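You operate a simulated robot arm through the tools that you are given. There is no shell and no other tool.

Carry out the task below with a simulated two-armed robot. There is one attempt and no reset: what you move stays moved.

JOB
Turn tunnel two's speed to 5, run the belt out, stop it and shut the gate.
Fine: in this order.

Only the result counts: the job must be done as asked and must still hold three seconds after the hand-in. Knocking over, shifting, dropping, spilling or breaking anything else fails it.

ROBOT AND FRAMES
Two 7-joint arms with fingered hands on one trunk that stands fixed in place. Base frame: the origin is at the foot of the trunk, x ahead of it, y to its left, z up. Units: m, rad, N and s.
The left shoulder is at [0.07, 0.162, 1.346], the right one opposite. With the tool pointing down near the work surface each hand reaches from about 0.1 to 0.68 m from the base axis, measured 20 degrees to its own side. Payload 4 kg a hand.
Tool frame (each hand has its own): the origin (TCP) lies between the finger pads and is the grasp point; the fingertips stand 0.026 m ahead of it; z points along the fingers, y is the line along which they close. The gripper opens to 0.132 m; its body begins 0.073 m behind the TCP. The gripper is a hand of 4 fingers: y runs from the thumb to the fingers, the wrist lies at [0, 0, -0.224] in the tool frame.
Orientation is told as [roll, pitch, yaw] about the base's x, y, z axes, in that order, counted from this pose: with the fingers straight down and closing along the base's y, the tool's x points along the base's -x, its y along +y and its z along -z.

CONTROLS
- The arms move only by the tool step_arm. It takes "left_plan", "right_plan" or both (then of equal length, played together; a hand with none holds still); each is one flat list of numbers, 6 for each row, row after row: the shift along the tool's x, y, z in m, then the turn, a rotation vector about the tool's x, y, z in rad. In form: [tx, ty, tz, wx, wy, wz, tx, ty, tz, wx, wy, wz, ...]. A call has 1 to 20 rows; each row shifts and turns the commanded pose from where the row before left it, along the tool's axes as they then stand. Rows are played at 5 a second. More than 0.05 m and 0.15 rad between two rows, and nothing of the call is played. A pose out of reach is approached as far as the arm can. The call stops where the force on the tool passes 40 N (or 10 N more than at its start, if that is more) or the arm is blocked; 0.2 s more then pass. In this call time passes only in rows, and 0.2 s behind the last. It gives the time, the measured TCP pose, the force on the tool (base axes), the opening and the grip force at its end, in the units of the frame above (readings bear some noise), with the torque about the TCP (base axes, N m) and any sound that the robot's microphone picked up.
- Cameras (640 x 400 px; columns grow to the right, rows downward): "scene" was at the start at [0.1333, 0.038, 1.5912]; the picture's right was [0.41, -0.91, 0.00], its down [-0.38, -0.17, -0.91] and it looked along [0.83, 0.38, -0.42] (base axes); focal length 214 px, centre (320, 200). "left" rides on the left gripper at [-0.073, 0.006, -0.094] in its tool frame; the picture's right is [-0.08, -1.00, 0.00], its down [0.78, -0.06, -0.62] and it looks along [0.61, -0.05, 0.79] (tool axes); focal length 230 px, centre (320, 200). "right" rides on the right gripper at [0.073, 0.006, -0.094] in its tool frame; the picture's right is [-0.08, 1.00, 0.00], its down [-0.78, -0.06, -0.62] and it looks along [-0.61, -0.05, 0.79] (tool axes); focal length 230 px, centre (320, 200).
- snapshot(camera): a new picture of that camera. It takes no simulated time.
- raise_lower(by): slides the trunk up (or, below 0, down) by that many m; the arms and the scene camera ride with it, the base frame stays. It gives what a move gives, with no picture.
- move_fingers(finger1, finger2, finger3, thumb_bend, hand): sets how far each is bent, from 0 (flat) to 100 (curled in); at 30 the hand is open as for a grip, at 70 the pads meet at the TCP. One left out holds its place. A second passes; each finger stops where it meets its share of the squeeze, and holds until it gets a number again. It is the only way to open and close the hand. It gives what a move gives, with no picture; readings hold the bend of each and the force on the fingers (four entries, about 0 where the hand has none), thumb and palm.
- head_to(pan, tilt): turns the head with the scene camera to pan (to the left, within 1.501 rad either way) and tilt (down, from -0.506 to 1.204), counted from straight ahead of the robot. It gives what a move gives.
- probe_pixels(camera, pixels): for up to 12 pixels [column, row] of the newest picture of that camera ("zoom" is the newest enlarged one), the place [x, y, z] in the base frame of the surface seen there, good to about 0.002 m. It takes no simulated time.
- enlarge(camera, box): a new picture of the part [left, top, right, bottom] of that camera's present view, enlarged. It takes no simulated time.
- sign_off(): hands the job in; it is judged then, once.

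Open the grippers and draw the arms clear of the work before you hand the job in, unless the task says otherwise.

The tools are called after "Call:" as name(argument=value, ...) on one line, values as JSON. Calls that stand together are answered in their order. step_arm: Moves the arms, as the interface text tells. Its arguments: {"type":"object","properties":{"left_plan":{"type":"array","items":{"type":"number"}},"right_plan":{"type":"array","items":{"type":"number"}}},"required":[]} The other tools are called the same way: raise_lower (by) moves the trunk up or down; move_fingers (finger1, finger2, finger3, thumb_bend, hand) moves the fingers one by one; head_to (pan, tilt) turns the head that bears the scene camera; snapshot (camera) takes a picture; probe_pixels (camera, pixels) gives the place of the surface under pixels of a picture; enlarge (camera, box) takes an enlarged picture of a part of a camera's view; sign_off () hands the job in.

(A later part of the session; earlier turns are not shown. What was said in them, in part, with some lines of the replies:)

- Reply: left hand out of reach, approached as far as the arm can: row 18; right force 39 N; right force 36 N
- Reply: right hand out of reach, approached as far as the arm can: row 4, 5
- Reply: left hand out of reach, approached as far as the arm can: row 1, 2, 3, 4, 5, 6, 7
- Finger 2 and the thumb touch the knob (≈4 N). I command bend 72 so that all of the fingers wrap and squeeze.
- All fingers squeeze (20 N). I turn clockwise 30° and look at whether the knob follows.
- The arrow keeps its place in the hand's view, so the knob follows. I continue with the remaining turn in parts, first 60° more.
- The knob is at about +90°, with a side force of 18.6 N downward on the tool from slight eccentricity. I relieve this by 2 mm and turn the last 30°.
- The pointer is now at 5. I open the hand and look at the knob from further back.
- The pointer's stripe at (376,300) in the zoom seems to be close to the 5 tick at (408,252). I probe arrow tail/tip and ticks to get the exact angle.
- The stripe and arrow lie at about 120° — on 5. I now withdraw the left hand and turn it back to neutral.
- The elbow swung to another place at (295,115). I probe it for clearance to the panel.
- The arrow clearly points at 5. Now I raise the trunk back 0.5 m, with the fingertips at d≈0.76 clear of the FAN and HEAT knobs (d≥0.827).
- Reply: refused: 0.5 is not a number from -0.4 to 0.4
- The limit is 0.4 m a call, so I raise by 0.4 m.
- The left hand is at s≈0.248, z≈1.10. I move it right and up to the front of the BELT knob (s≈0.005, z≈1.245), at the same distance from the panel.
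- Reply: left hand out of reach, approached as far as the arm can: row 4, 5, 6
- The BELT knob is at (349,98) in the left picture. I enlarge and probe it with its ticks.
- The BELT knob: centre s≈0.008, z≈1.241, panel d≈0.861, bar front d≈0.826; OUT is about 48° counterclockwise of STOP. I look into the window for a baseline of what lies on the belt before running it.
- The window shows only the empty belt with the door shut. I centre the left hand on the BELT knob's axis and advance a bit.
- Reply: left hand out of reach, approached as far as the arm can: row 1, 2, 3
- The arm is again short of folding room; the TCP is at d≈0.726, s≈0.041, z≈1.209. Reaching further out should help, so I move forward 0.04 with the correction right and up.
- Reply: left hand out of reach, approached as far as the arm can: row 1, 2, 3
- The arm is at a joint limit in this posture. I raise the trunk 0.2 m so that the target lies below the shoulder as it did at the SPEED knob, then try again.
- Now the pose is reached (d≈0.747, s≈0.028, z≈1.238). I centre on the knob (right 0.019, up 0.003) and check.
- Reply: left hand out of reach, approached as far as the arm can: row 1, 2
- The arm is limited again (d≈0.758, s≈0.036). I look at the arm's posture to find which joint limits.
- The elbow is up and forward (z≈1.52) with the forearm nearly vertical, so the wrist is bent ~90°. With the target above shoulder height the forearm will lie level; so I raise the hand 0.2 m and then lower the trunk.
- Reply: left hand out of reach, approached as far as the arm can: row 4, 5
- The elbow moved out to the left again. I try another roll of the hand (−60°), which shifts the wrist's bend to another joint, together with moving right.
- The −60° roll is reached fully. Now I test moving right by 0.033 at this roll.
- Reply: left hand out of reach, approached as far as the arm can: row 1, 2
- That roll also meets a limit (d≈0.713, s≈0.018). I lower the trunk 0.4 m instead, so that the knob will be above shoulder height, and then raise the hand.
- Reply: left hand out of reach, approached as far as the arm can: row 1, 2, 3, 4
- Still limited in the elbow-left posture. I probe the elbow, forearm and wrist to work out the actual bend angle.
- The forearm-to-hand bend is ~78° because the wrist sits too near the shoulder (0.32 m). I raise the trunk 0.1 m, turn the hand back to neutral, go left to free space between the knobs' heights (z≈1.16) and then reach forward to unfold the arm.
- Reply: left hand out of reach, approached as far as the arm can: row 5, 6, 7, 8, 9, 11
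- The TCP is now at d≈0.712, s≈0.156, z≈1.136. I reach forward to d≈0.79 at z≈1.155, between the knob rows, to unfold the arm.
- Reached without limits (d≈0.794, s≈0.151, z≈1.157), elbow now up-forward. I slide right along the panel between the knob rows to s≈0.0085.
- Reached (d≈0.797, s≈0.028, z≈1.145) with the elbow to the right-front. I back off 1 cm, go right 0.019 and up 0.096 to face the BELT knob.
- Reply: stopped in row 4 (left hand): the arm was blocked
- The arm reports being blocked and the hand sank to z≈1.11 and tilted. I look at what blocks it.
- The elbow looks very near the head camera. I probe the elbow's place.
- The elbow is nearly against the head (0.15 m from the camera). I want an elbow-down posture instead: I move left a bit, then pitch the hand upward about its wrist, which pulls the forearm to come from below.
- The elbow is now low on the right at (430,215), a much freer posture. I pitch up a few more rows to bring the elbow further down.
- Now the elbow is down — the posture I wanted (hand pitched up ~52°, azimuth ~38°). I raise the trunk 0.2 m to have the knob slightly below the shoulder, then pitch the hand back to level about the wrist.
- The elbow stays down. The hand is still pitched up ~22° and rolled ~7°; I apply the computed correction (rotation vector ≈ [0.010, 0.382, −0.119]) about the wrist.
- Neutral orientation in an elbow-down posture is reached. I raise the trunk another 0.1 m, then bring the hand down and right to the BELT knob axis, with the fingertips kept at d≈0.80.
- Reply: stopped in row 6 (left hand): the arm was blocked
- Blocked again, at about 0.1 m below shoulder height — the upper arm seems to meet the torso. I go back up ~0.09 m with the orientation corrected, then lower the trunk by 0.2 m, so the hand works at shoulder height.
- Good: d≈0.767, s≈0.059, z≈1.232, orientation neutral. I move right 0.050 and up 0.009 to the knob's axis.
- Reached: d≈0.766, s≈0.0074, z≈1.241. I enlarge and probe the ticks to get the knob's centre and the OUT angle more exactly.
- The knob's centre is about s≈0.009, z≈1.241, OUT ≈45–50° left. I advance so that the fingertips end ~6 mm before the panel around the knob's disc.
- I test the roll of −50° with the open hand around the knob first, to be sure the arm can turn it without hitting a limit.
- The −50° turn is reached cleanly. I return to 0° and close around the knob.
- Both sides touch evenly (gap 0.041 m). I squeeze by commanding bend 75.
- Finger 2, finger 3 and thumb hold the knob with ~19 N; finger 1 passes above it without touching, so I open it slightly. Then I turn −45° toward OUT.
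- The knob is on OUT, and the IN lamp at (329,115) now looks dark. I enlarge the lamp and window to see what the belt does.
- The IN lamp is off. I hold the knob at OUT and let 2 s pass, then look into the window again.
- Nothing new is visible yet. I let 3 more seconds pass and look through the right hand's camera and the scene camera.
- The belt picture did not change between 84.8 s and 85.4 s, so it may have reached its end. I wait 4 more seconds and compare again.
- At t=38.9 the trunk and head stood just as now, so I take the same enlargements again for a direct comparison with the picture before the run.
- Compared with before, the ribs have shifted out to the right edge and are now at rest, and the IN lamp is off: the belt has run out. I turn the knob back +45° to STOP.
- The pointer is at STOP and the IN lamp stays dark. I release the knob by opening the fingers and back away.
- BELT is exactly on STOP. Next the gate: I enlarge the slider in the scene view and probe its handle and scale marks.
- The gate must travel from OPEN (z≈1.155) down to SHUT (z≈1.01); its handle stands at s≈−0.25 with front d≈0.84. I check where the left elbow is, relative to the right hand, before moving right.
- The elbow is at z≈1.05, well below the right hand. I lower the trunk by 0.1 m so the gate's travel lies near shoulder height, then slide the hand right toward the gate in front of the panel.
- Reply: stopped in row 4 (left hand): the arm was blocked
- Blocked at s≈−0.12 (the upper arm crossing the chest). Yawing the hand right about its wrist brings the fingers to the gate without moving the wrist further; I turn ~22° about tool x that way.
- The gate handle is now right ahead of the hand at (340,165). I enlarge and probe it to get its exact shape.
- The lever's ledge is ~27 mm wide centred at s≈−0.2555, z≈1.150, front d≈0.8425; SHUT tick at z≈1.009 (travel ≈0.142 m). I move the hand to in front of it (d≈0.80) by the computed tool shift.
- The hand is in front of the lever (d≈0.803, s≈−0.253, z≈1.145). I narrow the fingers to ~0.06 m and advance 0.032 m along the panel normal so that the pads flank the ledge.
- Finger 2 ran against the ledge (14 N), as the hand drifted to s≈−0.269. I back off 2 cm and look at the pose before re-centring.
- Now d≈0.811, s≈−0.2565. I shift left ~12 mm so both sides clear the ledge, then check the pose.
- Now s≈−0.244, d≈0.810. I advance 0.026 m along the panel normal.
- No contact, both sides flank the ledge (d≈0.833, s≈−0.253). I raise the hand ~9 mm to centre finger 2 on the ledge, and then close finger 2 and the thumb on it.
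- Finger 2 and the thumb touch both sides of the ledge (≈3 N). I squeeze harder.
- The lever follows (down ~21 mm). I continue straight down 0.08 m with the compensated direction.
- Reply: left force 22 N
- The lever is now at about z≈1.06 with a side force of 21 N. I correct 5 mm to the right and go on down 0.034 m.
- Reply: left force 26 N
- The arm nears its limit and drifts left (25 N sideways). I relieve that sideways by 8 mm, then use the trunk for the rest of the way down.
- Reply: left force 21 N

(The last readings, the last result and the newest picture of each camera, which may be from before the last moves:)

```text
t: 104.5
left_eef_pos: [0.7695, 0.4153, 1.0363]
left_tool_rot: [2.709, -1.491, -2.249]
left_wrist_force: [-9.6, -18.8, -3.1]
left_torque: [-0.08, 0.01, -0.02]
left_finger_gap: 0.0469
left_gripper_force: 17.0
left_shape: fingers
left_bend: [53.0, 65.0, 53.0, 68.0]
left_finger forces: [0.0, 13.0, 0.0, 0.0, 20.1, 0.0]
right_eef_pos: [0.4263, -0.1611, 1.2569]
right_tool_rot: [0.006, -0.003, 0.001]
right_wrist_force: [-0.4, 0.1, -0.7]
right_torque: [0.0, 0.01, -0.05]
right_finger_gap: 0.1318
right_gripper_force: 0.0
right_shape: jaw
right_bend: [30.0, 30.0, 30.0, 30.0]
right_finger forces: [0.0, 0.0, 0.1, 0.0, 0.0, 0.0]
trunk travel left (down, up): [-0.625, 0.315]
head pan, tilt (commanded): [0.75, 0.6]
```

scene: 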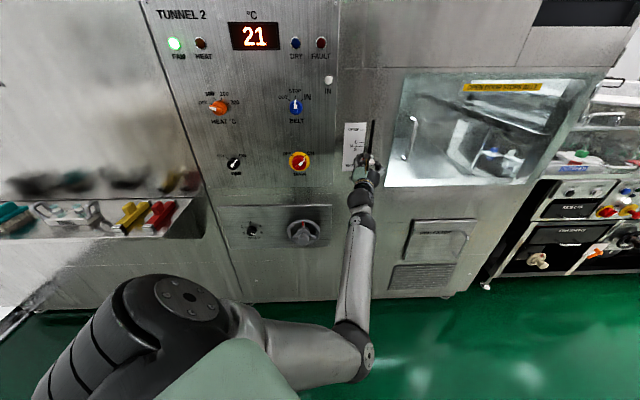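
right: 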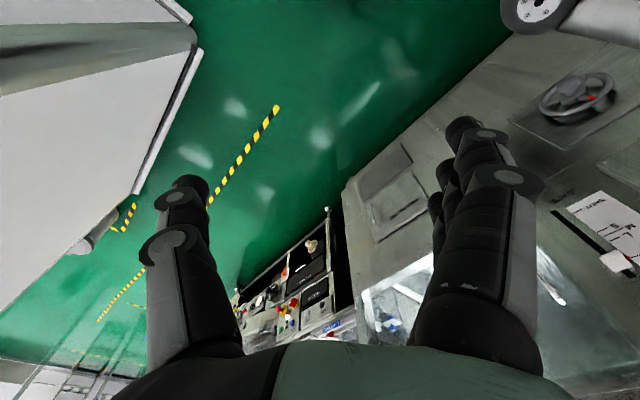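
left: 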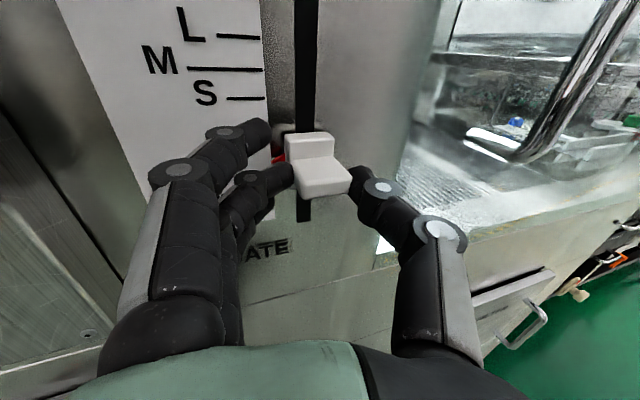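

Force eased to ~20 N. I lower the trunk by 0.02 m with the lever held and look.

Call:
raise_lower(by=-0.02)

Call:
snapshot(camera="left")

Call:
enlarge(camera="left", box=[220, 90, 380, 250])

```text
t: 105.2
left_eef_pos: [0.7699, 0.4155, 1.0114]
left_tool_rot: [2.619, -1.497, -2.164]
left_wrist_force: [-8.7, -18.2, -5.1]
left_torque: [-0.08, 0.07, 0.03]
left_finger_gap: 0.0461
left_gripper_force: 16.8
left_shape: fingers
left_bend: [53.0, 65.0, 53.0, 68.0]
left_finger forces: [0.0, 13.6, 0.0, 0.1, 20.7, 0.0]
right_eef_pos: [0.4248, -0.1592, 1.2368]
right_tool_rot: [0.004, -0.003, 0.0]
right_wrist_force: [-0.3, 0.1, 0.2]
right_torque: [0.01, 0.0, 0.0]
right_finger_gap: 0.1317
right_gripper_force: 0.0
right_shape: jaw
right_bend: [30.0, 30.0, 30.0, 30.0]
right_finger forces: [0.1, 0.0, 0.0, 0.0, 0.1, 0.0]
trunk travel left (down, up): [-0.605, 0.335]
head pan, tilt (commanded): [0.75, 0.6]
```

```text
taken
```

left: 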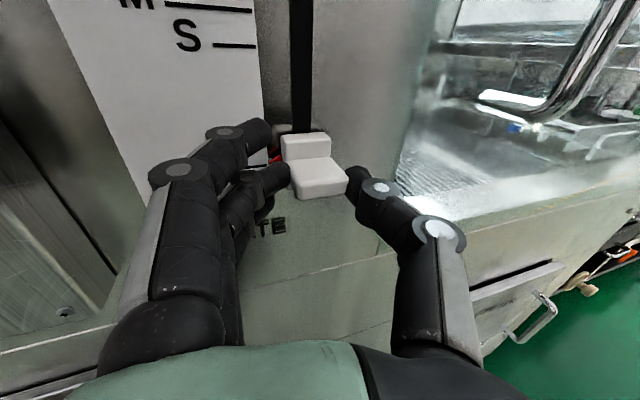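

```text
2.50 times, centred on (300, 170) of left
```

zoom: 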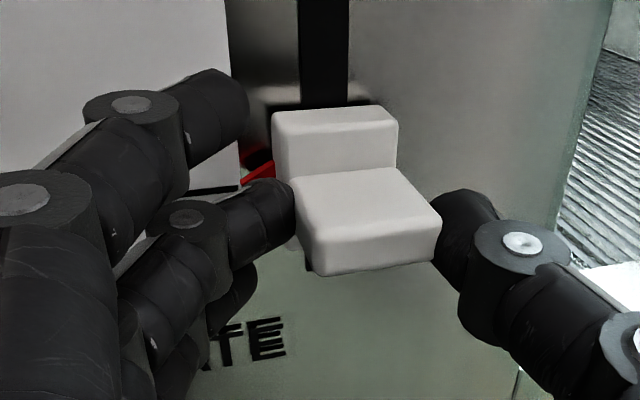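

The red pointer at about (240,185) in the zoom seems to be at the SHUT tick (215,190). I probe the tick and pointer heights.

Call:
probe_pixels(camera="zoom", pixels=[[215, 190], [232, 188], [245, 182], [262, 172], [270, 165], [335, 120], [370, 200], [340, 250]])

Call:
enlarge(camera="scene", box=[325, 100, 415, 200])

```text
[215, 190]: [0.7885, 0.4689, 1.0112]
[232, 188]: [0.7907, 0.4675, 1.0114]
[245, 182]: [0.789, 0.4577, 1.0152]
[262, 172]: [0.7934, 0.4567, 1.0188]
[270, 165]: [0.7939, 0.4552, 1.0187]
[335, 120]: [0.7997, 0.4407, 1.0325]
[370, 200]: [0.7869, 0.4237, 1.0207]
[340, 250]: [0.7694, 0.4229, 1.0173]
```

```text
4.00 times, centred on (370, 150) of scene
```

zoom: 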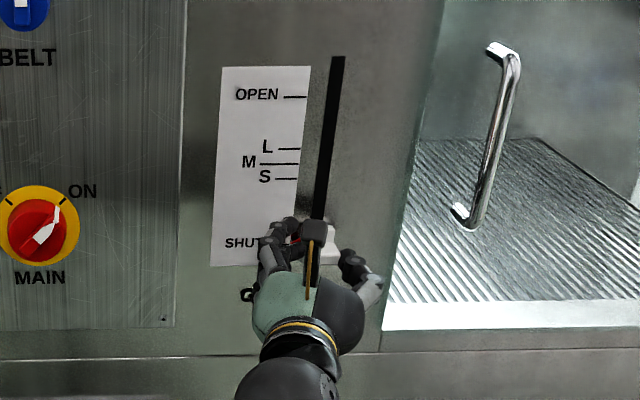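

The lever has come down ~0.135 of ~0.141 m; about 6 mm remain. I lower the trunk 8 mm more.

Call:
raise_lower(by=-0.008)

Call:
snapshot(camera="left")

Call:
enlarge(camera="left", box=[220, 90, 380, 250])

Call:
probe_pixels(camera="zoom", pixels=[[215, 190], [225, 180], [245, 180], [262, 172], [270, 165], [335, 120], [370, 200], [340, 250]])

```text
t: 105.8
left_eef_pos: [0.7701, 0.4139, 1.0072]
left_tool_rot: [2.625, -1.493, -2.169]
left_wrist_force: [0.0, -14.6, 6.0]
left_torque: [-0.02, -0.16, 0.04]
left_finger_gap: 0.0458
left_gripper_force: 15.9
left_shape: fingers
left_bend: [53.0, 65.0, 53.0, 68.0]
left_finger forces: [0.0, 10.7, 0.0, 0.1, 21.0, 0.1]
right_eef_pos: [0.4251, -0.1602, 1.2306]
right_tool_rot: [0.006, -0.003, 0.001]
right_wrist_force: [0.2, -0.4, -0.8]
right_torque: [0.02, -0.01, 0.0]
right_finger_gap: 0.1317
right_gripper_force: 0.2
right_shape: jaw
right_bend: [30.0, 30.0, 30.0, 30.0]
right_finger forces: [0.0, 0.0, 0.0, 0.1, 0.0, 0.0]
trunk travel left (down, up): [-0.597, 0.343]
head pan, tilt (commanded): [0.75, 0.6]
```

```text
taken
```

left: 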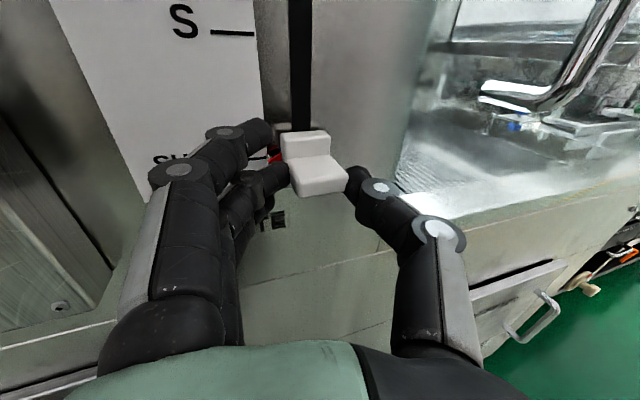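

```text
2.50 times, centred on (300, 170) of left
```

zoom: 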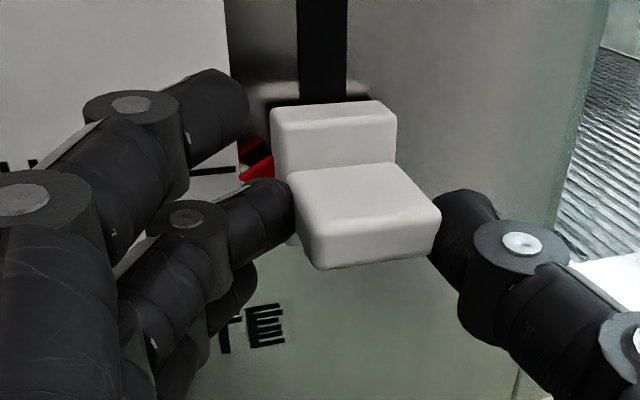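

```text
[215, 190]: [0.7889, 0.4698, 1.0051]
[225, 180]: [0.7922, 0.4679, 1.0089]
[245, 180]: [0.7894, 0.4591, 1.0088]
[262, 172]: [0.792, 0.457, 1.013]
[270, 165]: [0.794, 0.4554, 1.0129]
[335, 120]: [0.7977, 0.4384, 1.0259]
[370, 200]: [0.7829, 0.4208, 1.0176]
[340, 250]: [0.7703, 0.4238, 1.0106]
```

The lever's front face has now moved ~0.142 m, and the vertical force turned upward (+6 N), as at an end stop. I press 6 mm more to make sure that it is seated.

Call:
raise_lower(by=-0.006)

Call:
enlarge(camera="left", box=[220, 90, 380, 250])

Call:
probe_pixels(camera="zoom", pixels=[[210, 165], [215, 170], [245, 175], [262, 168], [270, 160], [335, 120], [370, 200], [340, 250]])

```text
t: 106.3
left_eef_pos: [0.7693, 0.4241, 0.9906]
left_tool_rot: [2.564, -1.507, -2.1]
left_wrist_force: [-5.4, -4.2, -2.5]
left_torque: [-0.07, 0.06, 0.03]
left_finger_gap: 0.0285
left_gripper_force: 6.5
left_shape: fingers
left_bend: [53.0, 70.0, 53.0, 77.0]
left_finger forces: [0.1, 12.4, 0.1, 0.1, 0.0, 0.1]
right_eef_pos: [0.4275, -0.1542, 1.2218]
right_tool_rot: [0.001, 0.001, 0.001]
right_wrist_force: [0.7, -0.2, -0.1]
right_torque: [0.0, 0.07, 0.01]
right_finger_gap: 0.132
right_gripper_force: 0.0
right_shape: jaw
right_bend: [30.0, 30.0, 30.0, 30.0]
right_finger forces: [0.0, 0.0, 0.1, 0.0, 0.1, 0.0]
trunk travel left (down, up): [-0.591, 0.349]
head pan, tilt (commanded): [0.75, 0.6]
```

```text
2.50 times, centred on (300, 170) of left
```

zoom: 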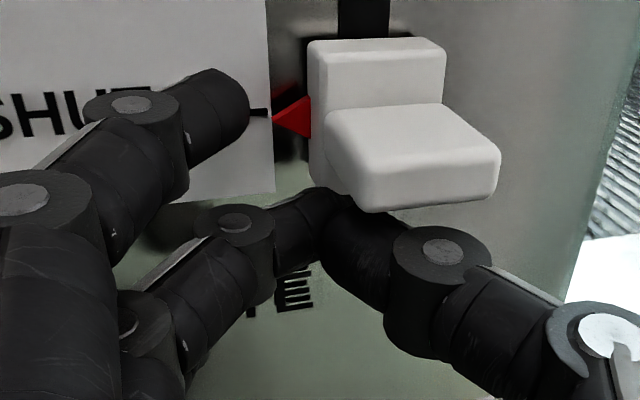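

```text
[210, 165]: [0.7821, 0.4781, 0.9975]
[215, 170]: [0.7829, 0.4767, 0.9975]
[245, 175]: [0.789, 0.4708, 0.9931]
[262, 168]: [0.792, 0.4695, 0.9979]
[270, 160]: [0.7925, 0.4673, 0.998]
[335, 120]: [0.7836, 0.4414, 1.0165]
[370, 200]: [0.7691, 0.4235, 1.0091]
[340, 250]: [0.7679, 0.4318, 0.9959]
```

The fingers slipped off below the lever, and its red pointer (275,118) now stands right at the SHUT tick (258,112). I retract straight back, slightly downward, to not lift the lever.

Call:
step_arm(left_plan=[0.003, -0.005, -0.015, 0, 0, 0, 0, -0.006, -0.019, 0, 0, 0, 0, -0.006, -0.019, 0, 0, 0])

Call:
snapshot(camera="left")

Call:
snapshot(camera="scene")

```text
t: 107.2
left_eef_pos: [0.7236, 0.4286, 1.0218]
left_tool_rot: [2.432, -1.4, -1.919]
left_wrist_force: [-0.1, -0.6, -0.6]
left_torque: [0.03, 0.01, 0.01]
left_finger_gap: 0.0284
left_gripper_force: 0.0
left_shape: fingers
left_bend: [53.0, 67.0, 53.0, 77.0]
left_finger forces: [0.0, 0.1, 0.0, 0.0, 0.0, 0.0]
right_eef_pos: [0.4275, -0.1561, 1.2226]
right_tool_rot: [0.002, -0.001, 0.0]
right_wrist_force: [0.4, -0.6, 0.1]
right_torque: [0.0, 0.04, 0.0]
right_finger_gap: 0.1317
right_gripper_force: 0.1
right_shape: jaw
right_bend: [30.0, 30.0, 30.0, 30.0]
right_finger forces: [0.0, 0.0, 0.0, 0.0, 0.1, 0.1]
trunk travel left (down, up): [-0.591, 0.349]
head pan, tilt (commanded): [0.75, 0.6]
stopped in row 3 (left hand): the arm was blocked; the commanded pose is now the measured one
```

```text
taken
```

left: 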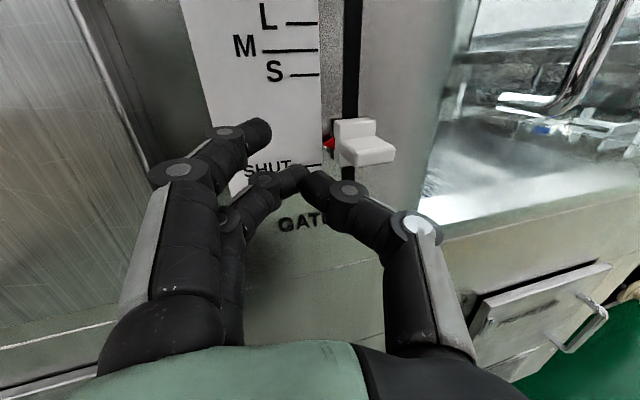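

```text
taken
```

scene: 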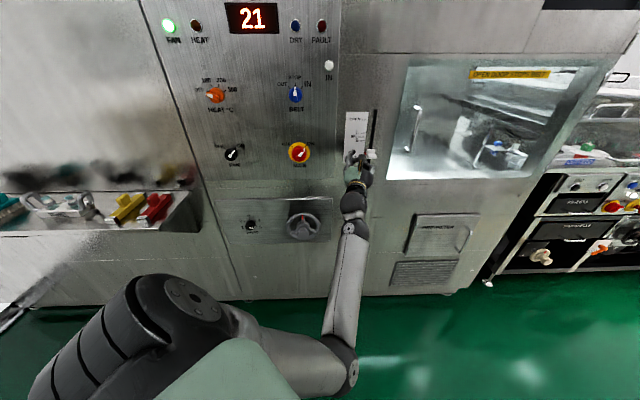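

The arm was blocked while retracting and rose, lifting the lever off SHUT a little: its pointer (330,143) is above the SHUT tick (310,165). I probe by how much.

Call:
enlarge(camera="left", box=[240, 60, 440, 220])

Call:
probe_pixels(camera="left", pixels=[[330, 143], [310, 165], [355, 128], [365, 143], [365, 158], [350, 165], [380, 150], [305, 75]])

```text
2.50 times, centred on (340, 140) of left
```

zoom: 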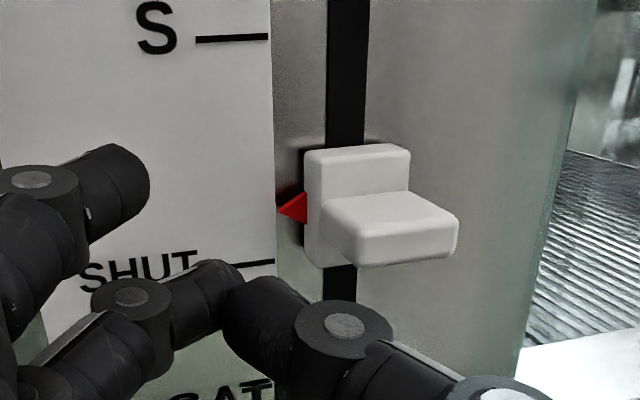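

```text
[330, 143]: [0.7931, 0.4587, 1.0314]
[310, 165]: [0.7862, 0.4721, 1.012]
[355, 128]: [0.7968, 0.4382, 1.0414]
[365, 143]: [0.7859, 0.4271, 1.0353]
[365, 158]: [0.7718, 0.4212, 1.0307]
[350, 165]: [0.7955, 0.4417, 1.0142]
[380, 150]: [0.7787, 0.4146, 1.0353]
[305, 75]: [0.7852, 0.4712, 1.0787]
```

The lever stands ~0.0195 m above SHUT and stays where it is left. I will push it down from above instead: first I raise the hand clear (it is left of the lever), levelling its pitch.

Call:
step_arm(left_plan=[-0.035, 0.005, 0, 0, 0.043, 0, -0.035, 0.005, 0, 0, 0.043, 0, -0.035, 0, 0, 0, 0.043, 0, -0.035, 0, 0, 0, 0, 0])

Call:
snapshot(camera="left")

```text
t: 108.2
left_eef_pos: [0.7169, 0.4171, 1.1616]
left_tool_rot: [1.548, -1.464, -1.032]
left_wrist_force: [0.8, -0.3, -0.2]
left_torque: [0.01, 0.0, 0.03]
left_finger_gap: 0.0285
left_gripper_force: 0.0
left_shape: fingers
left_bend: [53.0, 67.0, 53.0, 77.0]
left_finger forces: [0.0, 0.0, 0.0, 0.1, 0.0, 0.0]
right_eef_pos: [0.4268, -0.1578, 1.2237]
right_tool_rot: [0.003, 0.001, 0.0]
right_wrist_force: [0.0, -0.3, -0.2]
right_torque: [-0.01, 0.01, -0.01]
right_finger_gap: 0.1319
right_gripper_force: 0.1
right_shape: jaw
right_bend: [30.0, 30.0, 30.0, 30.0]
right_finger forces: [0.1, 0.1, 0.1, 0.0, 0.0, 0.1]
trunk travel left (down, up): [-0.591, 0.349]
head pan, tilt (commanded): [0.75, 0.6]
```

```text
taken
```

left: 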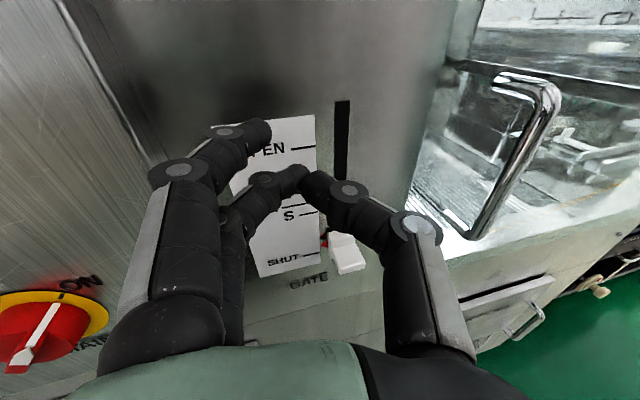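

The hand is clear above-left (d≈0.80, s≈−0.212, z≈1.16). I lower the trunk by 0.1 m to gain room downward, and close all fingers into one pushing tip.

Call:
raise_lower(by=-0.08)

Call:
move_fingers(hand="left", finger1=68, finger2=68, finger3=68, thumb_bend=68)

Call:
step_arm(left_plan=[0, 0, 0, 0, 0, -0.107])

Call:
snapshot(camera="left")

Call:
snapshot(camera="scene")

```text
t: 109.4
left_eef_pos: [0.7167, 0.4187, 1.0826]
left_tool_rot: [1.562, -1.463, -1.043]
left_wrist_force: [-0.2, 0.7, -0.4]
left_torque: [0.0, 0.01, -0.05]
left_finger_gap: 0.0284
left_gripper_force: 0.1
left_shape: fingers
left_bend: [53.0, 67.0, 53.0, 77.0]
left_finger forces: [0.0, 0.0, 0.0, 0.0, 0.0, 0.0]
right_eef_pos: [0.4262, -0.1567, 1.1427]
right_tool_rot: [0.001, -0.001, 0.0]
right_wrist_force: [-0.3, -0.2, -0.3]
right_torque: [-0.02, -0.02, -0.01]
right_finger_gap: 0.1319
right_gripper_force: 0.0
right_shape: jaw
right_bend: [30.0, 30.0, 30.0, 30.0]
right_finger forces: [0.1, 0.0, 0.0, 0.0, 0.0, 0.0]
trunk travel left (down, up): [-0.511, 0.429]
head pan, tilt (commanded): [0.75, 0.6]
```

```text
t: 110.4
left_eef_pos: [0.7183, 0.4176, 1.0807]
left_tool_rot: [1.56, -1.463, -1.041]
left_wrist_force: [0.1, 0.2, 0.0]
left_torque: [0.0, 0.01, -0.01]
left_finger_gap: 0.0181
left_gripper_force: 0.0
left_shape: fingers
left_bend: [68.0, 68.0, 68.0, 68.0]
left_finger forces: [0.0, 0.1, 0.0, 0.0, 0.1, 0.0]
right_eef_pos: [0.4262, -0.1574, 1.1426]
right_tool_rot: [0.002, 0.0, -0.001]
right_wrist_force: [0.4, 0.4, 0.1]
right_torque: [-0.01, -0.01, 0.02]
right_finger_gap: 0.132
right_gripper_force: 0.0
right_shape: jaw
right_bend: [30.0, 30.0, 30.0, 30.0]
right_finger forces: [0.0, 0.0, 0.0, 0.0, 0.0, 0.0]
trunk travel left (down, up): [-0.511, 0.429]
head pan, tilt (commanded): [0.75, 0.6]
```

```text
t: 110.8
left_eef_pos: [0.717, 0.4178, 1.0807]
left_tool_rot: [-0.731, -1.57, 1.252]
left_wrist_force: [-0.3, -0.1, 1.2]
left_torque: [0.01, 0.0, -0.03]
left_finger_gap: 0.0183
left_gripper_force: 0.0
left_shape: fingers
left_bend: [68.0, 68.0, 68.0, 68.0]
left_finger forces: [0.0, 0.0, 0.0, 0.0, 0.0, 0.0]
right_eef_pos: [0.4269, -0.1572, 1.1411]
right_tool_rot: [0.002, -0.001, -0.001]
right_wrist_force: [0.3, -0.4, -0.4]
right_torque: [0.0, 0.02, 0.0]
right_finger_gap: 0.1321
right_gripper_force: 0.1
right_shape: jaw
right_bend: [30.0, 30.0, 30.0, 30.0]
right_finger forces: [0.1, 0.0, 0.0, 0.0, 0.1, 0.0]
trunk travel left (down, up): [-0.511, 0.429]
head pan, tilt (commanded): [0.75, 0.6]
```

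```text
taken
```

left: 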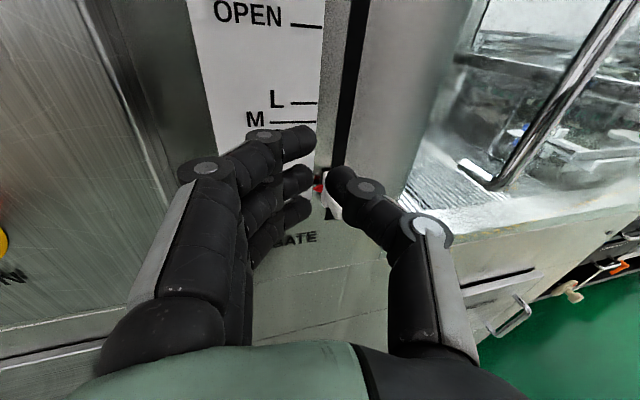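

```text
taken
```

scene: 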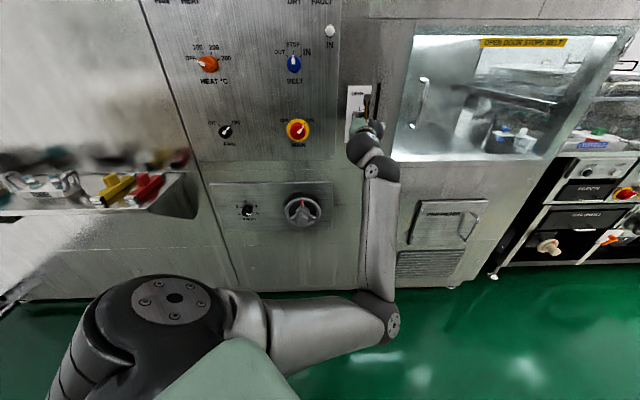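

The hand is level (azimuth ~30°). I raise 2 cm, move right and forward so that the closed fingertips come above the lever's ledge.

Call:
step_arm(left_plan=[-0.02, 0, 0, 0, 0, 0, 0, -0.0346, 0, 0, 0, 0, 0, 0, 0.021, 0, 0, 0, 0, 0, 0.021, 0, 0, 0])

Call:
snapshot(camera="left")

Call:
enlarge(camera="scene", box=[325, 70, 415, 170])

```text
t: 111.8
left_eef_pos: [0.7721, 0.4094, 1.1007]
left_tool_rot: [-0.169, -1.567, 0.687]
left_wrist_force: [0.1, 0.6, -0.7]
left_torque: [-0.02, 0.03, 0.01]
left_finger_gap: 0.0179
left_gripper_force: 0.1
left_shape: fingers
left_bend: [68.0, 68.0, 68.0, 68.0]
left_finger forces: [0.0, 0.0, 0.0, 0.0, 0.1, 0.1]
right_eef_pos: [0.4278, -0.1582, 1.1419]
right_tool_rot: [0.002, -0.001, 0.0]
right_wrist_force: [1.4, 0.2, 0.0]
right_torque: [0.01, 0.04, -0.01]
right_finger_gap: 0.1318
right_gripper_force: 0.1
right_shape: jaw
right_bend: [30.0, 30.0, 30.0, 30.0]
right_finger forces: [0.0, 0.0, 0.0, 0.0, 0.0, 0.0]
trunk travel left (down, up): [-0.511, 0.429]
head pan, tilt (commanded): [0.75, 0.6]
```

```text
taken
```

left: 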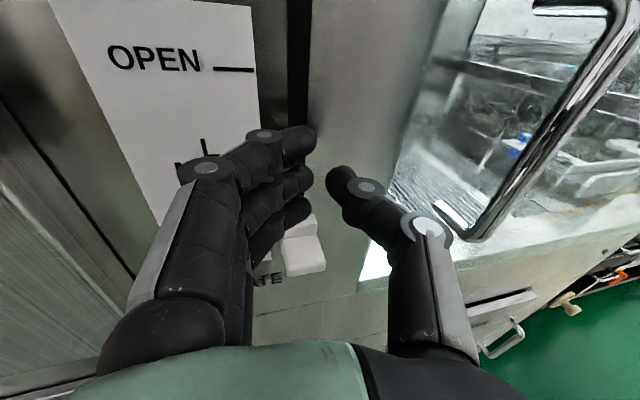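

```text
4.00 times, centred on (370, 120) of scene
```

zoom: 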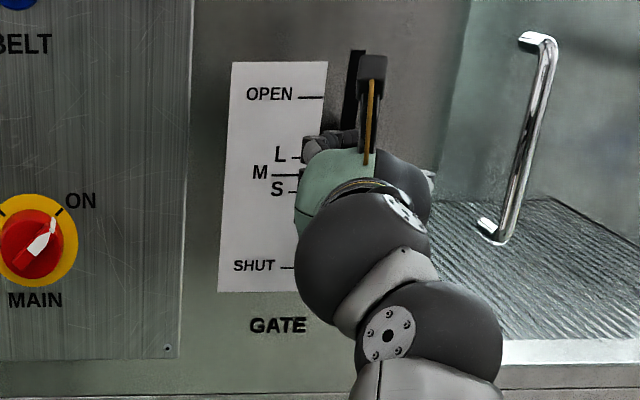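

The closed fingertips are above the lever (finger 3's tip at (295,212), lever at (303,245)). I go down 3 cm in small rows until contact.

Call:
step_arm(left_plan=[0.01, 0, 0, 0, 0, 0, 0.01, 0, 0, 0, 0, 0, 0.01, 0, 0, 0, 0, 0])

Call:
snapshot(camera="left")

Call:
enlarge(camera="left", box=[220, 140, 380, 300])

```text
t: 112.6
left_eef_pos: [0.7708, 0.4097, 1.0706]
left_tool_rot: [-0.467, -1.569, 0.986]
left_wrist_force: [-0.3, 0.4, 0.1]
left_torque: [0.01, -0.01, -0.02]
left_finger_gap: 0.0179
left_gripper_force: 0.0
left_shape: fingers
left_bend: [68.0, 68.0, 68.0, 68.0]
left_finger forces: [0.1, 0.0, 0.1, 0.0, 0.0, 0.0]
right_eef_pos: [0.427, -0.1576, 1.1419]
right_tool_rot: [0.002, 0.0, -0.001]
right_wrist_force: [0.7, 0.5, 0.0]
right_torque: [0.01, -0.02, -0.02]
right_finger_gap: 0.1317
right_gripper_force: 0.0
right_shape: jaw
right_bend: [30.0, 30.0, 30.0, 30.0]
right_finger forces: [0.1, 0.0, 0.0, 0.0, 0.0, 0.0]
trunk travel left (down, up): [-0.511, 0.429]
head pan, tilt (commanded): [0.75, 0.6]
```

```text
taken
```

left: 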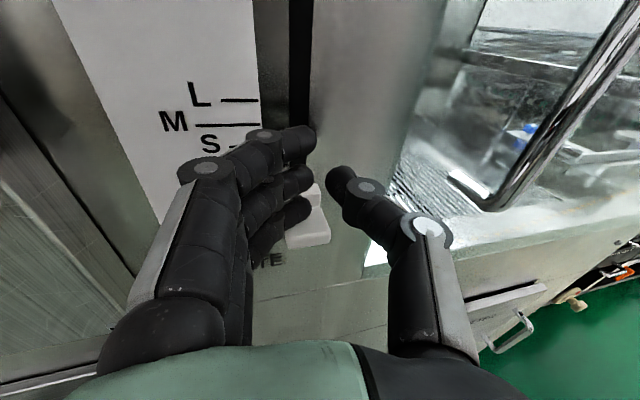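

```text
2.50 times, centred on (300, 220) of left
```

zoom: 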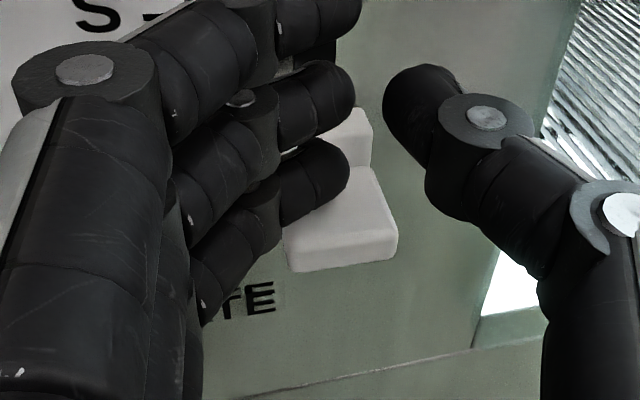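

Finger 3 is right over the ledge now. I go on down, 2 cm, watching the force.

Call:
step_arm(left_plan=[0.007, 0, 0, 0, 0, 0, 0.007, 0, 0, 0, 0, 0, 0.006, 0, 0, 0, 0, 0])

Call:
snapshot(camera="left")

Call:
enlarge(camera="left", box=[220, 140, 380, 300])

```text
t: 113.4
left_eef_pos: [0.7714, 0.4092, 1.0498]
left_tool_rot: [-0.405, -1.567, 0.924]
left_wrist_force: [-0.5, -0.3, -0.2]
left_torque: [-0.02, -0.01, 0.01]
left_finger_gap: 0.018
left_gripper_force: 0.0
left_shape: fingers
left_bend: [68.0, 68.0, 68.0, 68.0]
left_finger forces: [0.0, 0.1, 0.0, 0.0, 0.0, 0.0]
right_eef_pos: [0.4269, -0.1571, 1.1422]
right_tool_rot: [0.002, 0.0, 0.0]
right_wrist_force: [0.1, 0.0, 0.0]
right_torque: [0.01, 0.0, 0.03]
right_finger_gap: 0.1321
right_gripper_force: 0.1
right_shape: jaw
right_bend: [30.0, 30.0, 30.0, 30.0]
right_finger forces: [0.0, 0.0, 0.0, 0.1, 0.0, 0.0]
trunk travel left (down, up): [-0.511, 0.429]
head pan, tilt (commanded): [0.75, 0.6]
```

```text
taken
```

left: 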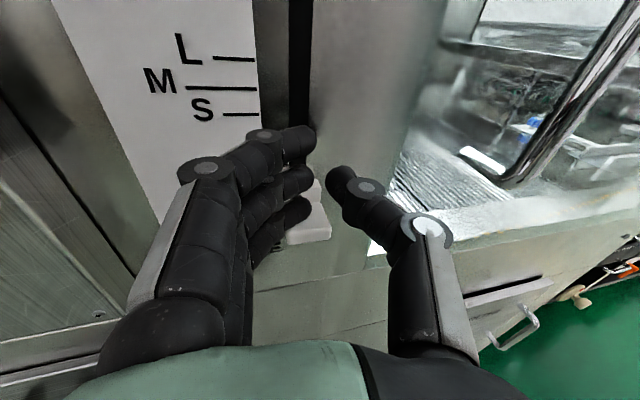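

```text
2.50 times, centred on (300, 220) of left
```

zoom: 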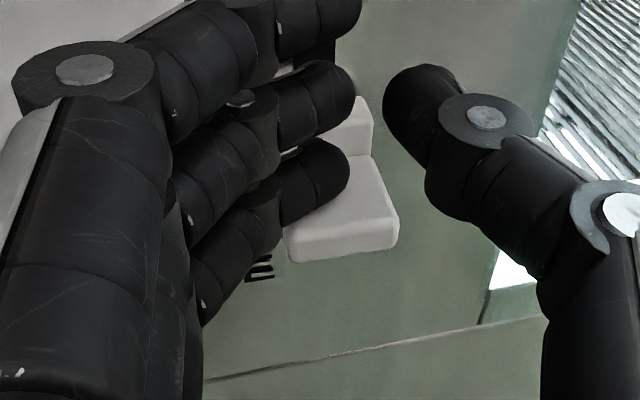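

The lever now moves along with finger 3 (it keeps its place in the hand's view while the "GATE" text shifts). I continue in small rows to reach the end stop.

Call:
step_arm(left_plan=[0.004, 0, 0, 0, 0, 0, 0.004, 0, 0, 0, 0, 0])

Call:
enlarge(camera="left", box=[220, 100, 380, 260])

Call:
enlarge(camera="scene", box=[325, 70, 415, 170])

```text
t: 114.0
left_eef_pos: [0.7721, 0.4082, 1.045]
left_tool_rot: [-2.891, -1.569, -2.874]
left_wrist_force: [1.9, 1.1, 6.0]
left_torque: [0.13, -0.06, -0.05]
left_finger_gap: 0.0181
left_gripper_force: 3.3
left_shape: fingers
left_bend: [68.0, 68.0, 68.0, 68.0]
left_finger forces: [0.0, 0.0, 5.7, 0.0, 0.1, 0.0]
right_eef_pos: [0.4257, -0.1573, 1.1429]
right_tool_rot: [0.003, -0.003, 0.0]
right_wrist_force: [0.1, 0.8, 0.1]
right_torque: [0.0, 0.01, -0.01]
right_finger_gap: 0.1321
right_gripper_force: 0.1
right_shape: jaw
right_bend: [30.0, 30.0, 30.0, 30.0]
right_finger forces: [0.0, 0.1, 0.0, 0.1, 0.0, 0.0]
trunk travel left (down, up): [-0.511, 0.429]
head pan, tilt (commanded): [0.75, 0.6]
```

```text
2.50 times, centred on (300, 180) of left
```

zoom: 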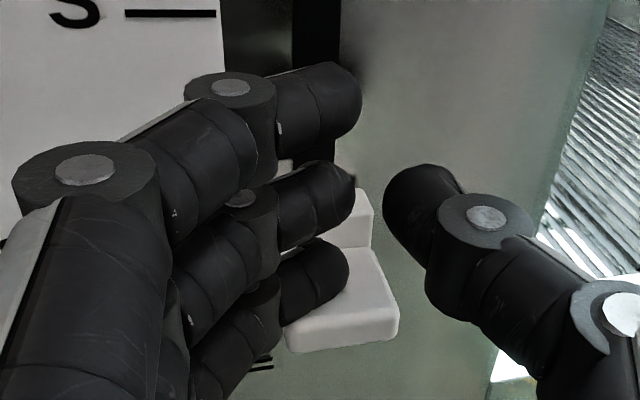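

```text
4.00 times, centred on (370, 120) of scene
```

zoom: 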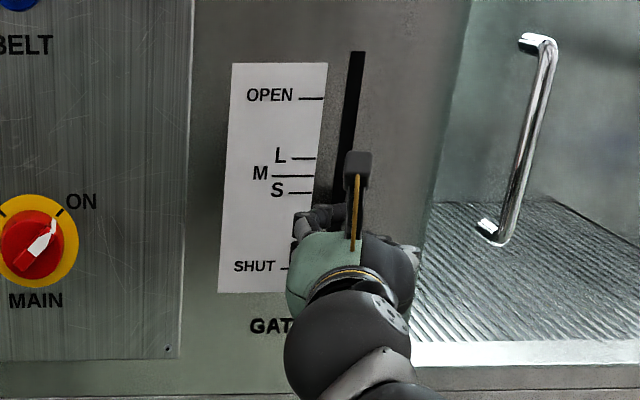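

Force is up to 6 N on finger 3 with the hand lagging — likely at the end stop. I press 6 mm more to confirm.

Call:
step_arm(left_plan=[0.003, 0, 0, 0, 0, 0, 0.003, 0, 0, 0, 0, 0])

Call:
snapshot(camera="left")

```text
t: 114.6
left_eef_pos: [0.769, 0.4066, 1.0435]
left_tool_rot: [3.058, -1.563, -2.539]
left_wrist_force: [8.7, 2.5, 23.7]
left_torque: [0.58, -0.31, -0.15]
left_finger_gap: 0.0179
left_gripper_force: 11.9
left_shape: fingers
left_bend: [68.0, 68.0, 66.0, 68.0]
left_finger forces: [0.1, 0.0, 23.9, 0.1, 0.1, 0.1]
right_eef_pos: [0.424, -0.1582, 1.1444]
right_tool_rot: [0.005, -0.004, 0.0]
right_wrist_force: [0.0, 0.4, 0.4]
right_torque: [-0.01, 0.02, 0.0]
right_finger_gap: 0.1317
right_gripper_force: 0.1
right_shape: jaw
right_bend: [30.0, 30.0, 30.0, 30.0]
right_finger forces: [0.1, 0.1, 0.0, 0.0, 0.0, 0.0]
trunk travel left (down, up): [-0.511, 0.429]
head pan, tilt (commanded): [0.75, 0.6]
```

```text
taken
```

left: 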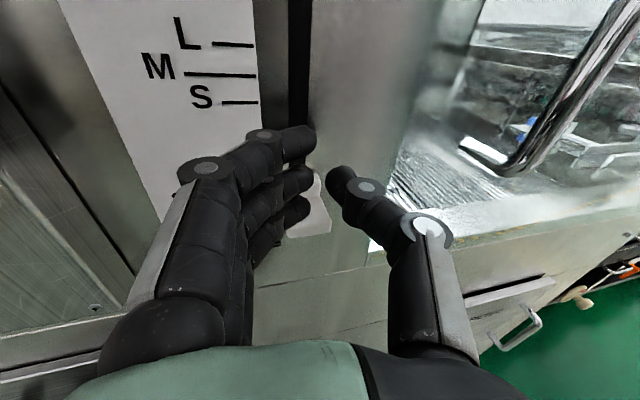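

24 N with no further movement: the lever is seated at its end stop. I lift the hand straight up off it and look.

Call:
step_arm(left_plan=[-0.02, 0, 0, 0, 0, 0, -0.03, 0, 0, 0, 0, 0, -0.03, 0, 0, 0, 0, 0, -0.03, 0, 0, 0, 0, 0])

Call:
snapshot(camera="left")

Call:
enlarge(camera="scene", box=[325, 70, 415, 170])

```text
t: 115.6
left_eef_pos: [0.7715, 0.4087, 1.1462]
left_tool_rot: [0.018, -1.57, 0.499]
left_wrist_force: [0.0, 0.9, 0.4]
left_torque: [-0.05, -0.03, -0.03]
left_finger_gap: 0.018
left_gripper_force: 0.1
left_shape: fingers
left_bend: [68.0, 68.0, 68.0, 68.0]
left_finger forces: [0.0, 0.0, 0.1, 0.1, 0.1, 0.0]
right_eef_pos: [0.4263, -0.1566, 1.1432]
right_tool_rot: [0.004, -0.002, 0.0]
right_wrist_force: [0.3, 0.0, -0.1]
right_torque: [-0.02, -0.01, 0.0]
right_finger_gap: 0.1317
right_gripper_force: 0.1
right_shape: jaw
right_bend: [30.0, 30.0, 30.0, 30.0]
right_finger forces: [0.0, 0.0, 0.0, 0.1, 0.0, 0.1]
trunk travel left (down, up): [-0.511, 0.429]
head pan, tilt (commanded): [0.75, 0.6]
```

```text
taken
```

left: 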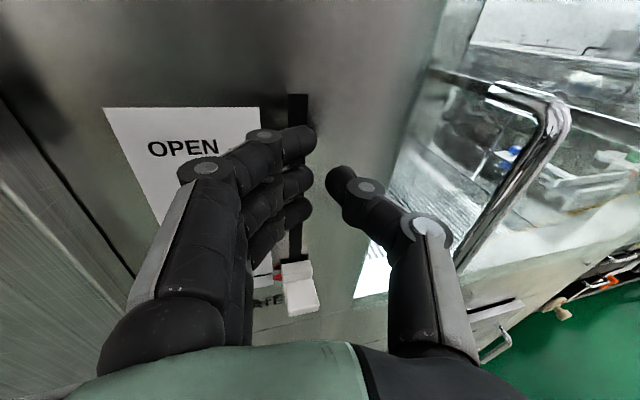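

```text
4.00 times, centred on (370, 120) of scene
```

zoom: 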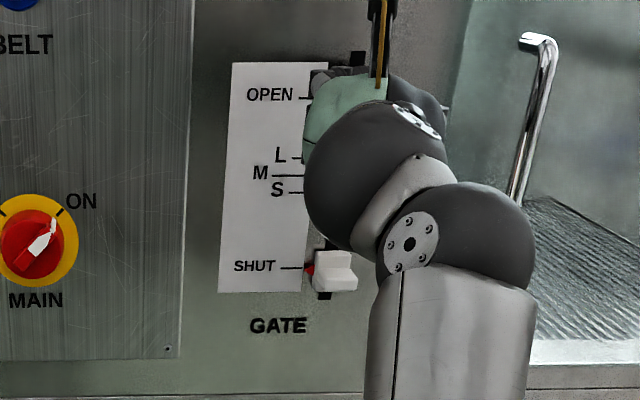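

The gate's pointer now stands right at SHUT. I draw the left hand back from the panel, keeping high above the lever.

Call:
step_arm(left_plan=[-0.01, -0.0078, -0.0289, 0, 0, 0, -0.01, -0.0078, -0.0289, 0, 0, 0])

Call:
snapshot(camera="left")

Call:
snapshot(camera="scene")

```text
t: 116.2
left_eef_pos: [0.7298, 0.3667, 1.1685]
left_tool_rot: [-0.899, -1.57, 1.417]
left_wrist_force: [-0.5, 0.2, -0.2]
left_torque: [0.01, 0.0, 0.01]
left_finger_gap: 0.0179
left_gripper_force: 0.1
left_shape: fingers
left_bend: [68.0, 68.0, 68.0, 68.0]
left_finger forces: [0.1, 0.1, 0.0, 0.0, 0.0, 0.0]
right_eef_pos: [0.4265, -0.1583, 1.1437]
right_tool_rot: [0.002, -0.002, 0.001]
right_wrist_force: [0.8, -0.4, 0.5]
right_torque: [0.02, -0.03, -0.01]
right_finger_gap: 0.1321
right_gripper_force: 0.1
right_shape: jaw
right_bend: [30.0, 30.0, 30.0, 30.0]
right_finger forces: [0.0, 0.0, 0.0, 0.1, 0.1, 0.1]
trunk travel left (down, up): [-0.511, 0.429]
head pan, tilt (commanded): [0.75, 0.6]
```

```text
taken
```

left: 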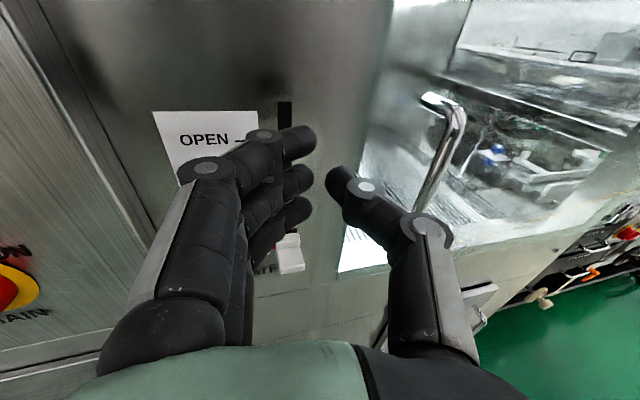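

```text
taken
```

scene: 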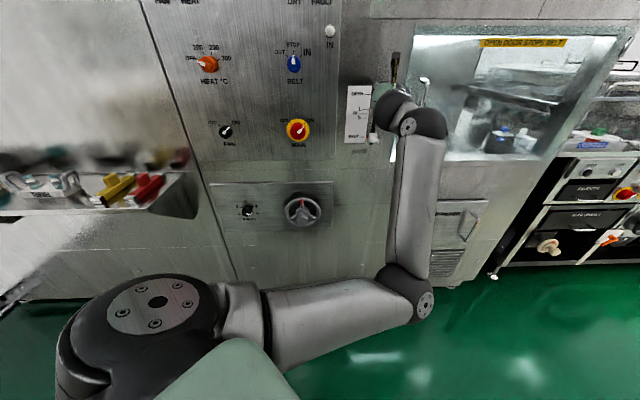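

The hand is back to d≈0.775. I draw it back another 6 cm and then open the hand.

Call:
step_arm(left_plan=[-0.01, -0.0078, -0.0289, 0, 0, 0, -0.01, -0.0078, -0.0289, 0, 0, 0])

Call:
move_fingers(hand="left", finger1=30, finger2=30, finger3=30, thumb_bend=30)

Call:
snapshot(camera="scene")

Call:
snapshot(camera="left")

```text
t: 116.8
left_eef_pos: [0.6863, 0.3244, 1.187]
left_tool_rot: [-0.374, -1.57, 0.891]
left_wrist_force: [0.0, 1.1, -0.4]
left_torque: [0.0, 0.01, -0.02]
left_finger_gap: 0.0179
left_gripper_force: 0.1
left_shape: fingers
left_bend: [68.0, 68.0, 68.0, 68.0]
left_finger forces: [0.0, 0.0, 0.1, 0.0, 0.1, 0.1]
right_eef_pos: [0.4264, -0.1576, 1.1435]
right_tool_rot: [0.001, -0.001, 0.002]
right_wrist_force: [-0.2, -0.9, 0.2]
right_torque: [0.04, 0.03, -0.04]
right_finger_gap: 0.1319
right_gripper_force: 0.0
right_shape: jaw
right_bend: [30.0, 30.0, 30.0, 30.0]
right_finger forces: [0.1, 0.0, 0.1, 0.0, 0.1, 0.0]
trunk travel left (down, up): [-0.511, 0.429]
head pan, tilt (commanded): [0.75, 0.6]
```

```text
t: 117.8
left_eef_pos: [0.6875, 0.3253, 1.1878]
left_tool_rot: [-0.513, -1.568, 1.032]
left_wrist_force: [-0.9, -0.2, 0.2]
left_torque: [0.0, 0.0, 0.02]
left_finger_gap: 0.1354
left_gripper_force: 0.1
left_shape: fingers
left_bend: [30.0, 30.0, 30.0, 30.0]
left_finger forces: [0.0, 0.0, 0.1, 0.0, 0.0, 0.0]
right_eef_pos: [0.4267, -0.1572, 1.1428]
right_tool_rot: [0.003, 0.001, -0.001]
right_wrist_force: [0.2, 0.3, -0.8]
right_torque: [-0.03, 0.02, 0.0]
right_finger_gap: 0.1318
right_gripper_force: 0.3
right_shape: jaw
right_bend: [30.0, 30.0, 30.0, 30.0]
right_finger forces: [0.0, 0.0, 0.0, 0.0, 0.0, 0.0]
trunk travel left (down, up): [-0.511, 0.429]
head pan, tilt (commanded): [0.75, 0.6]
```

```text
taken
```

scene: 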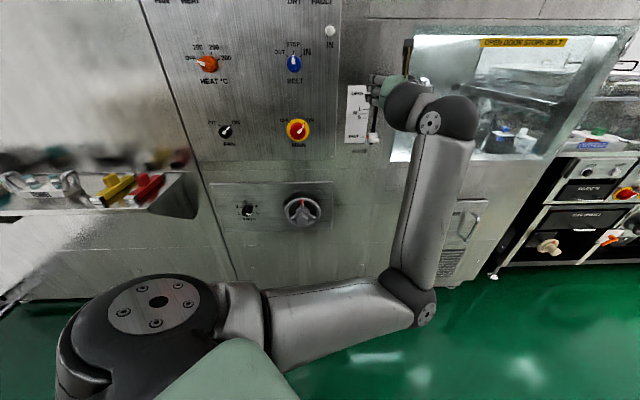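

```text
taken
```

left: 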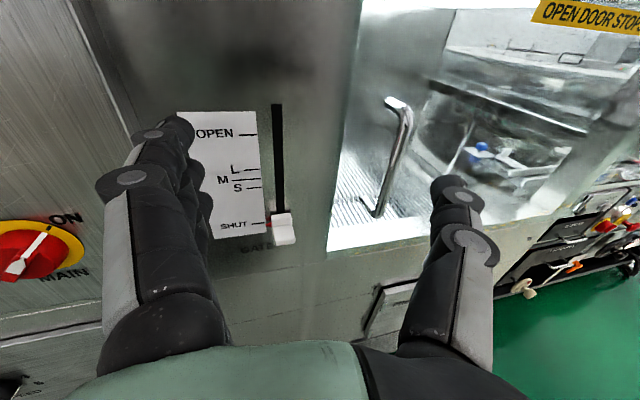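

Both hands are open and clear (left at d≈0.716). I verify all controls: the gate, BELT, SPEED and the other knobs.

Call:
enlarge(camera="left", box=[180, 90, 330, 260])

Call:
enlarge(camera="scene", box=[180, 0, 350, 150])

Call:
enlarge(camera="scene", box=[205, 175, 345, 245])

Call:
enlarge(camera="scene", box=[220, 190, 275, 230])

```text
2.35 times, centred on (255, 175) of left
```

zoom: 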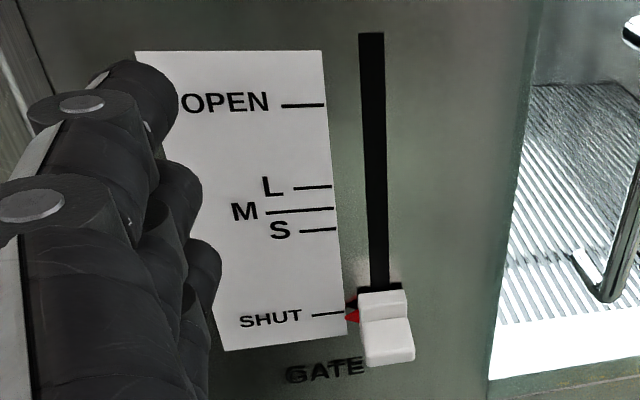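

```text
2.67 times, centred on (265, 75) of scene
```

zoom: 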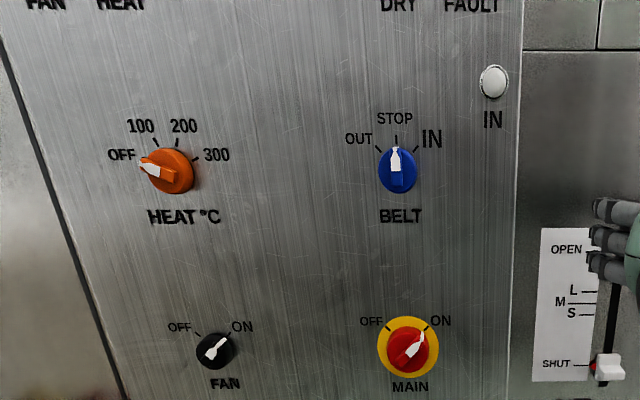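

```text
4.57 times, centred on (275, 210) of scene
```

zoom: 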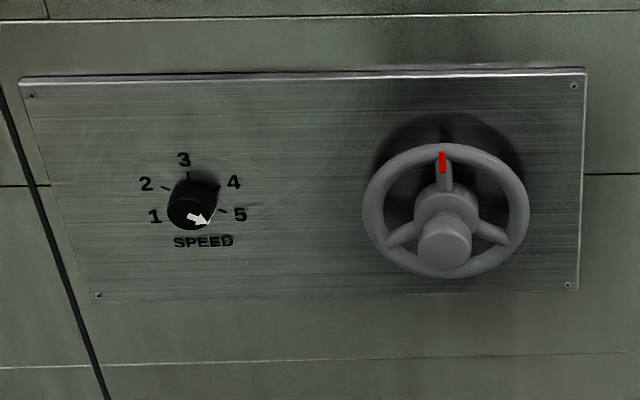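

```text
10.00 times, centred on (248, 210) of scene
```

zoom: 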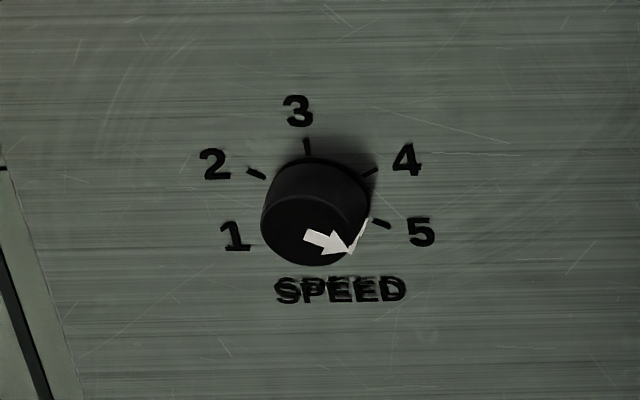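

Everything stands as asked: SPEED on 5, BELT on STOP with the IN lamp dark, gate on SHUT, other knobs unchanged. I draw the left hand back a bit further for clearance.

Call:
step_arm(left_plan=[-0.01, -0.0078, -0.0289, 0, 0, 0, -0.01, -0.0078, -0.0289, 0, 0, 0])

Call:
snapshot(camera="left")

Call:
snapshot(camera="scene")

```text
t: 118.4
left_eef_pos: [0.6439, 0.2817, 1.2081]
left_tool_rot: [-2.119, -1.57, 2.638]
left_wrist_force: [0.8, -0.6, 0.0]
left_torque: [-0.01, 0.0, 0.0]
left_finger_gap: 0.1358
left_gripper_force: 0.0
left_shape: fingers
left_bend: [30.0, 30.0, 30.0, 30.0]
left_finger forces: [0.1, 0.0, 0.0, 0.0, 0.0, 0.0]
right_eef_pos: [0.4268, -0.1572, 1.1435]
right_tool_rot: [0.001, -0.001, -0.001]
right_wrist_force: [0.4, -0.8, -1.1]
right_torque: [-0.02, 0.0, 0.01]
right_finger_gap: 0.132
right_gripper_force: 0.0
right_shape: jaw
right_bend: [30.0, 30.0, 30.0, 30.0]
right_finger forces: [0.0, 0.0, 0.0, 0.1, 0.0, 0.0]
trunk travel left (down, up): [-0.511, 0.429]
head pan, tilt (commanded): [0.75, 0.6]
```

```text
taken
```

left: 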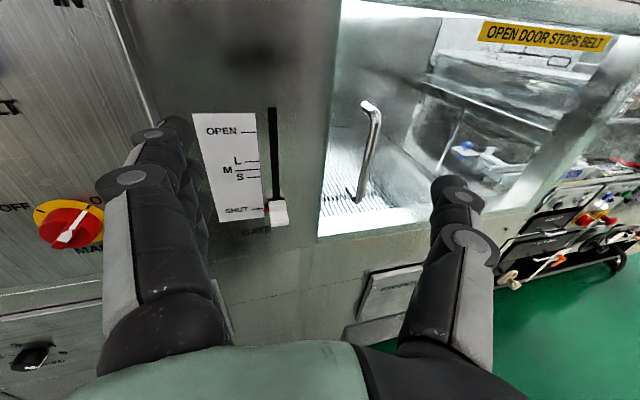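

```text
taken
```

scene: 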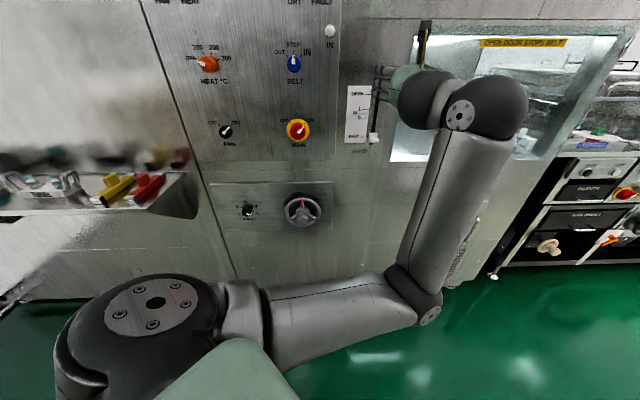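

The left hand is clear and open (d≈0.65), the gate lever still at SHUT (278,212), BELT at STOP, SPEED at 5 and the FAULT lamp was dark. I hand the job in.

Call:
sign_off()

```text
The job is handed in.
```

I did all four steps in the order you gave and handed the job in; I don't know yet how it was judged.

| Step | How it stood at hand-in |
|---|---|
| Speed | Tunnel 2's SPEED knob turned from 3 to 5 |
| Belt out | BELT held at OUT for about 10 seconds |
| Belt stop | BELT back on STOP, IN lamp dark |
| Gate | Lever at SHUT, pressed against its end stop |

- **Belt run:** I judged it finished because the IN lamp went dark and the ribs had shifted and then stopped moving. I never saw a load come out.
- **Gate:** I shut it, but lifted the lever about 2 cm off SHUT while drawing my hand back. I then pushed it down again from above, and it stayed at SHUT.
- **Contact:** Early on, my left elbow pressed against my own right hand at about 27 N, and I moved the hand clear. Nothing in the room was knocked over or shifted that I could see, and HEAT, FAN and MAIN are as they were.

Both hands are open and drawn back from the panel.
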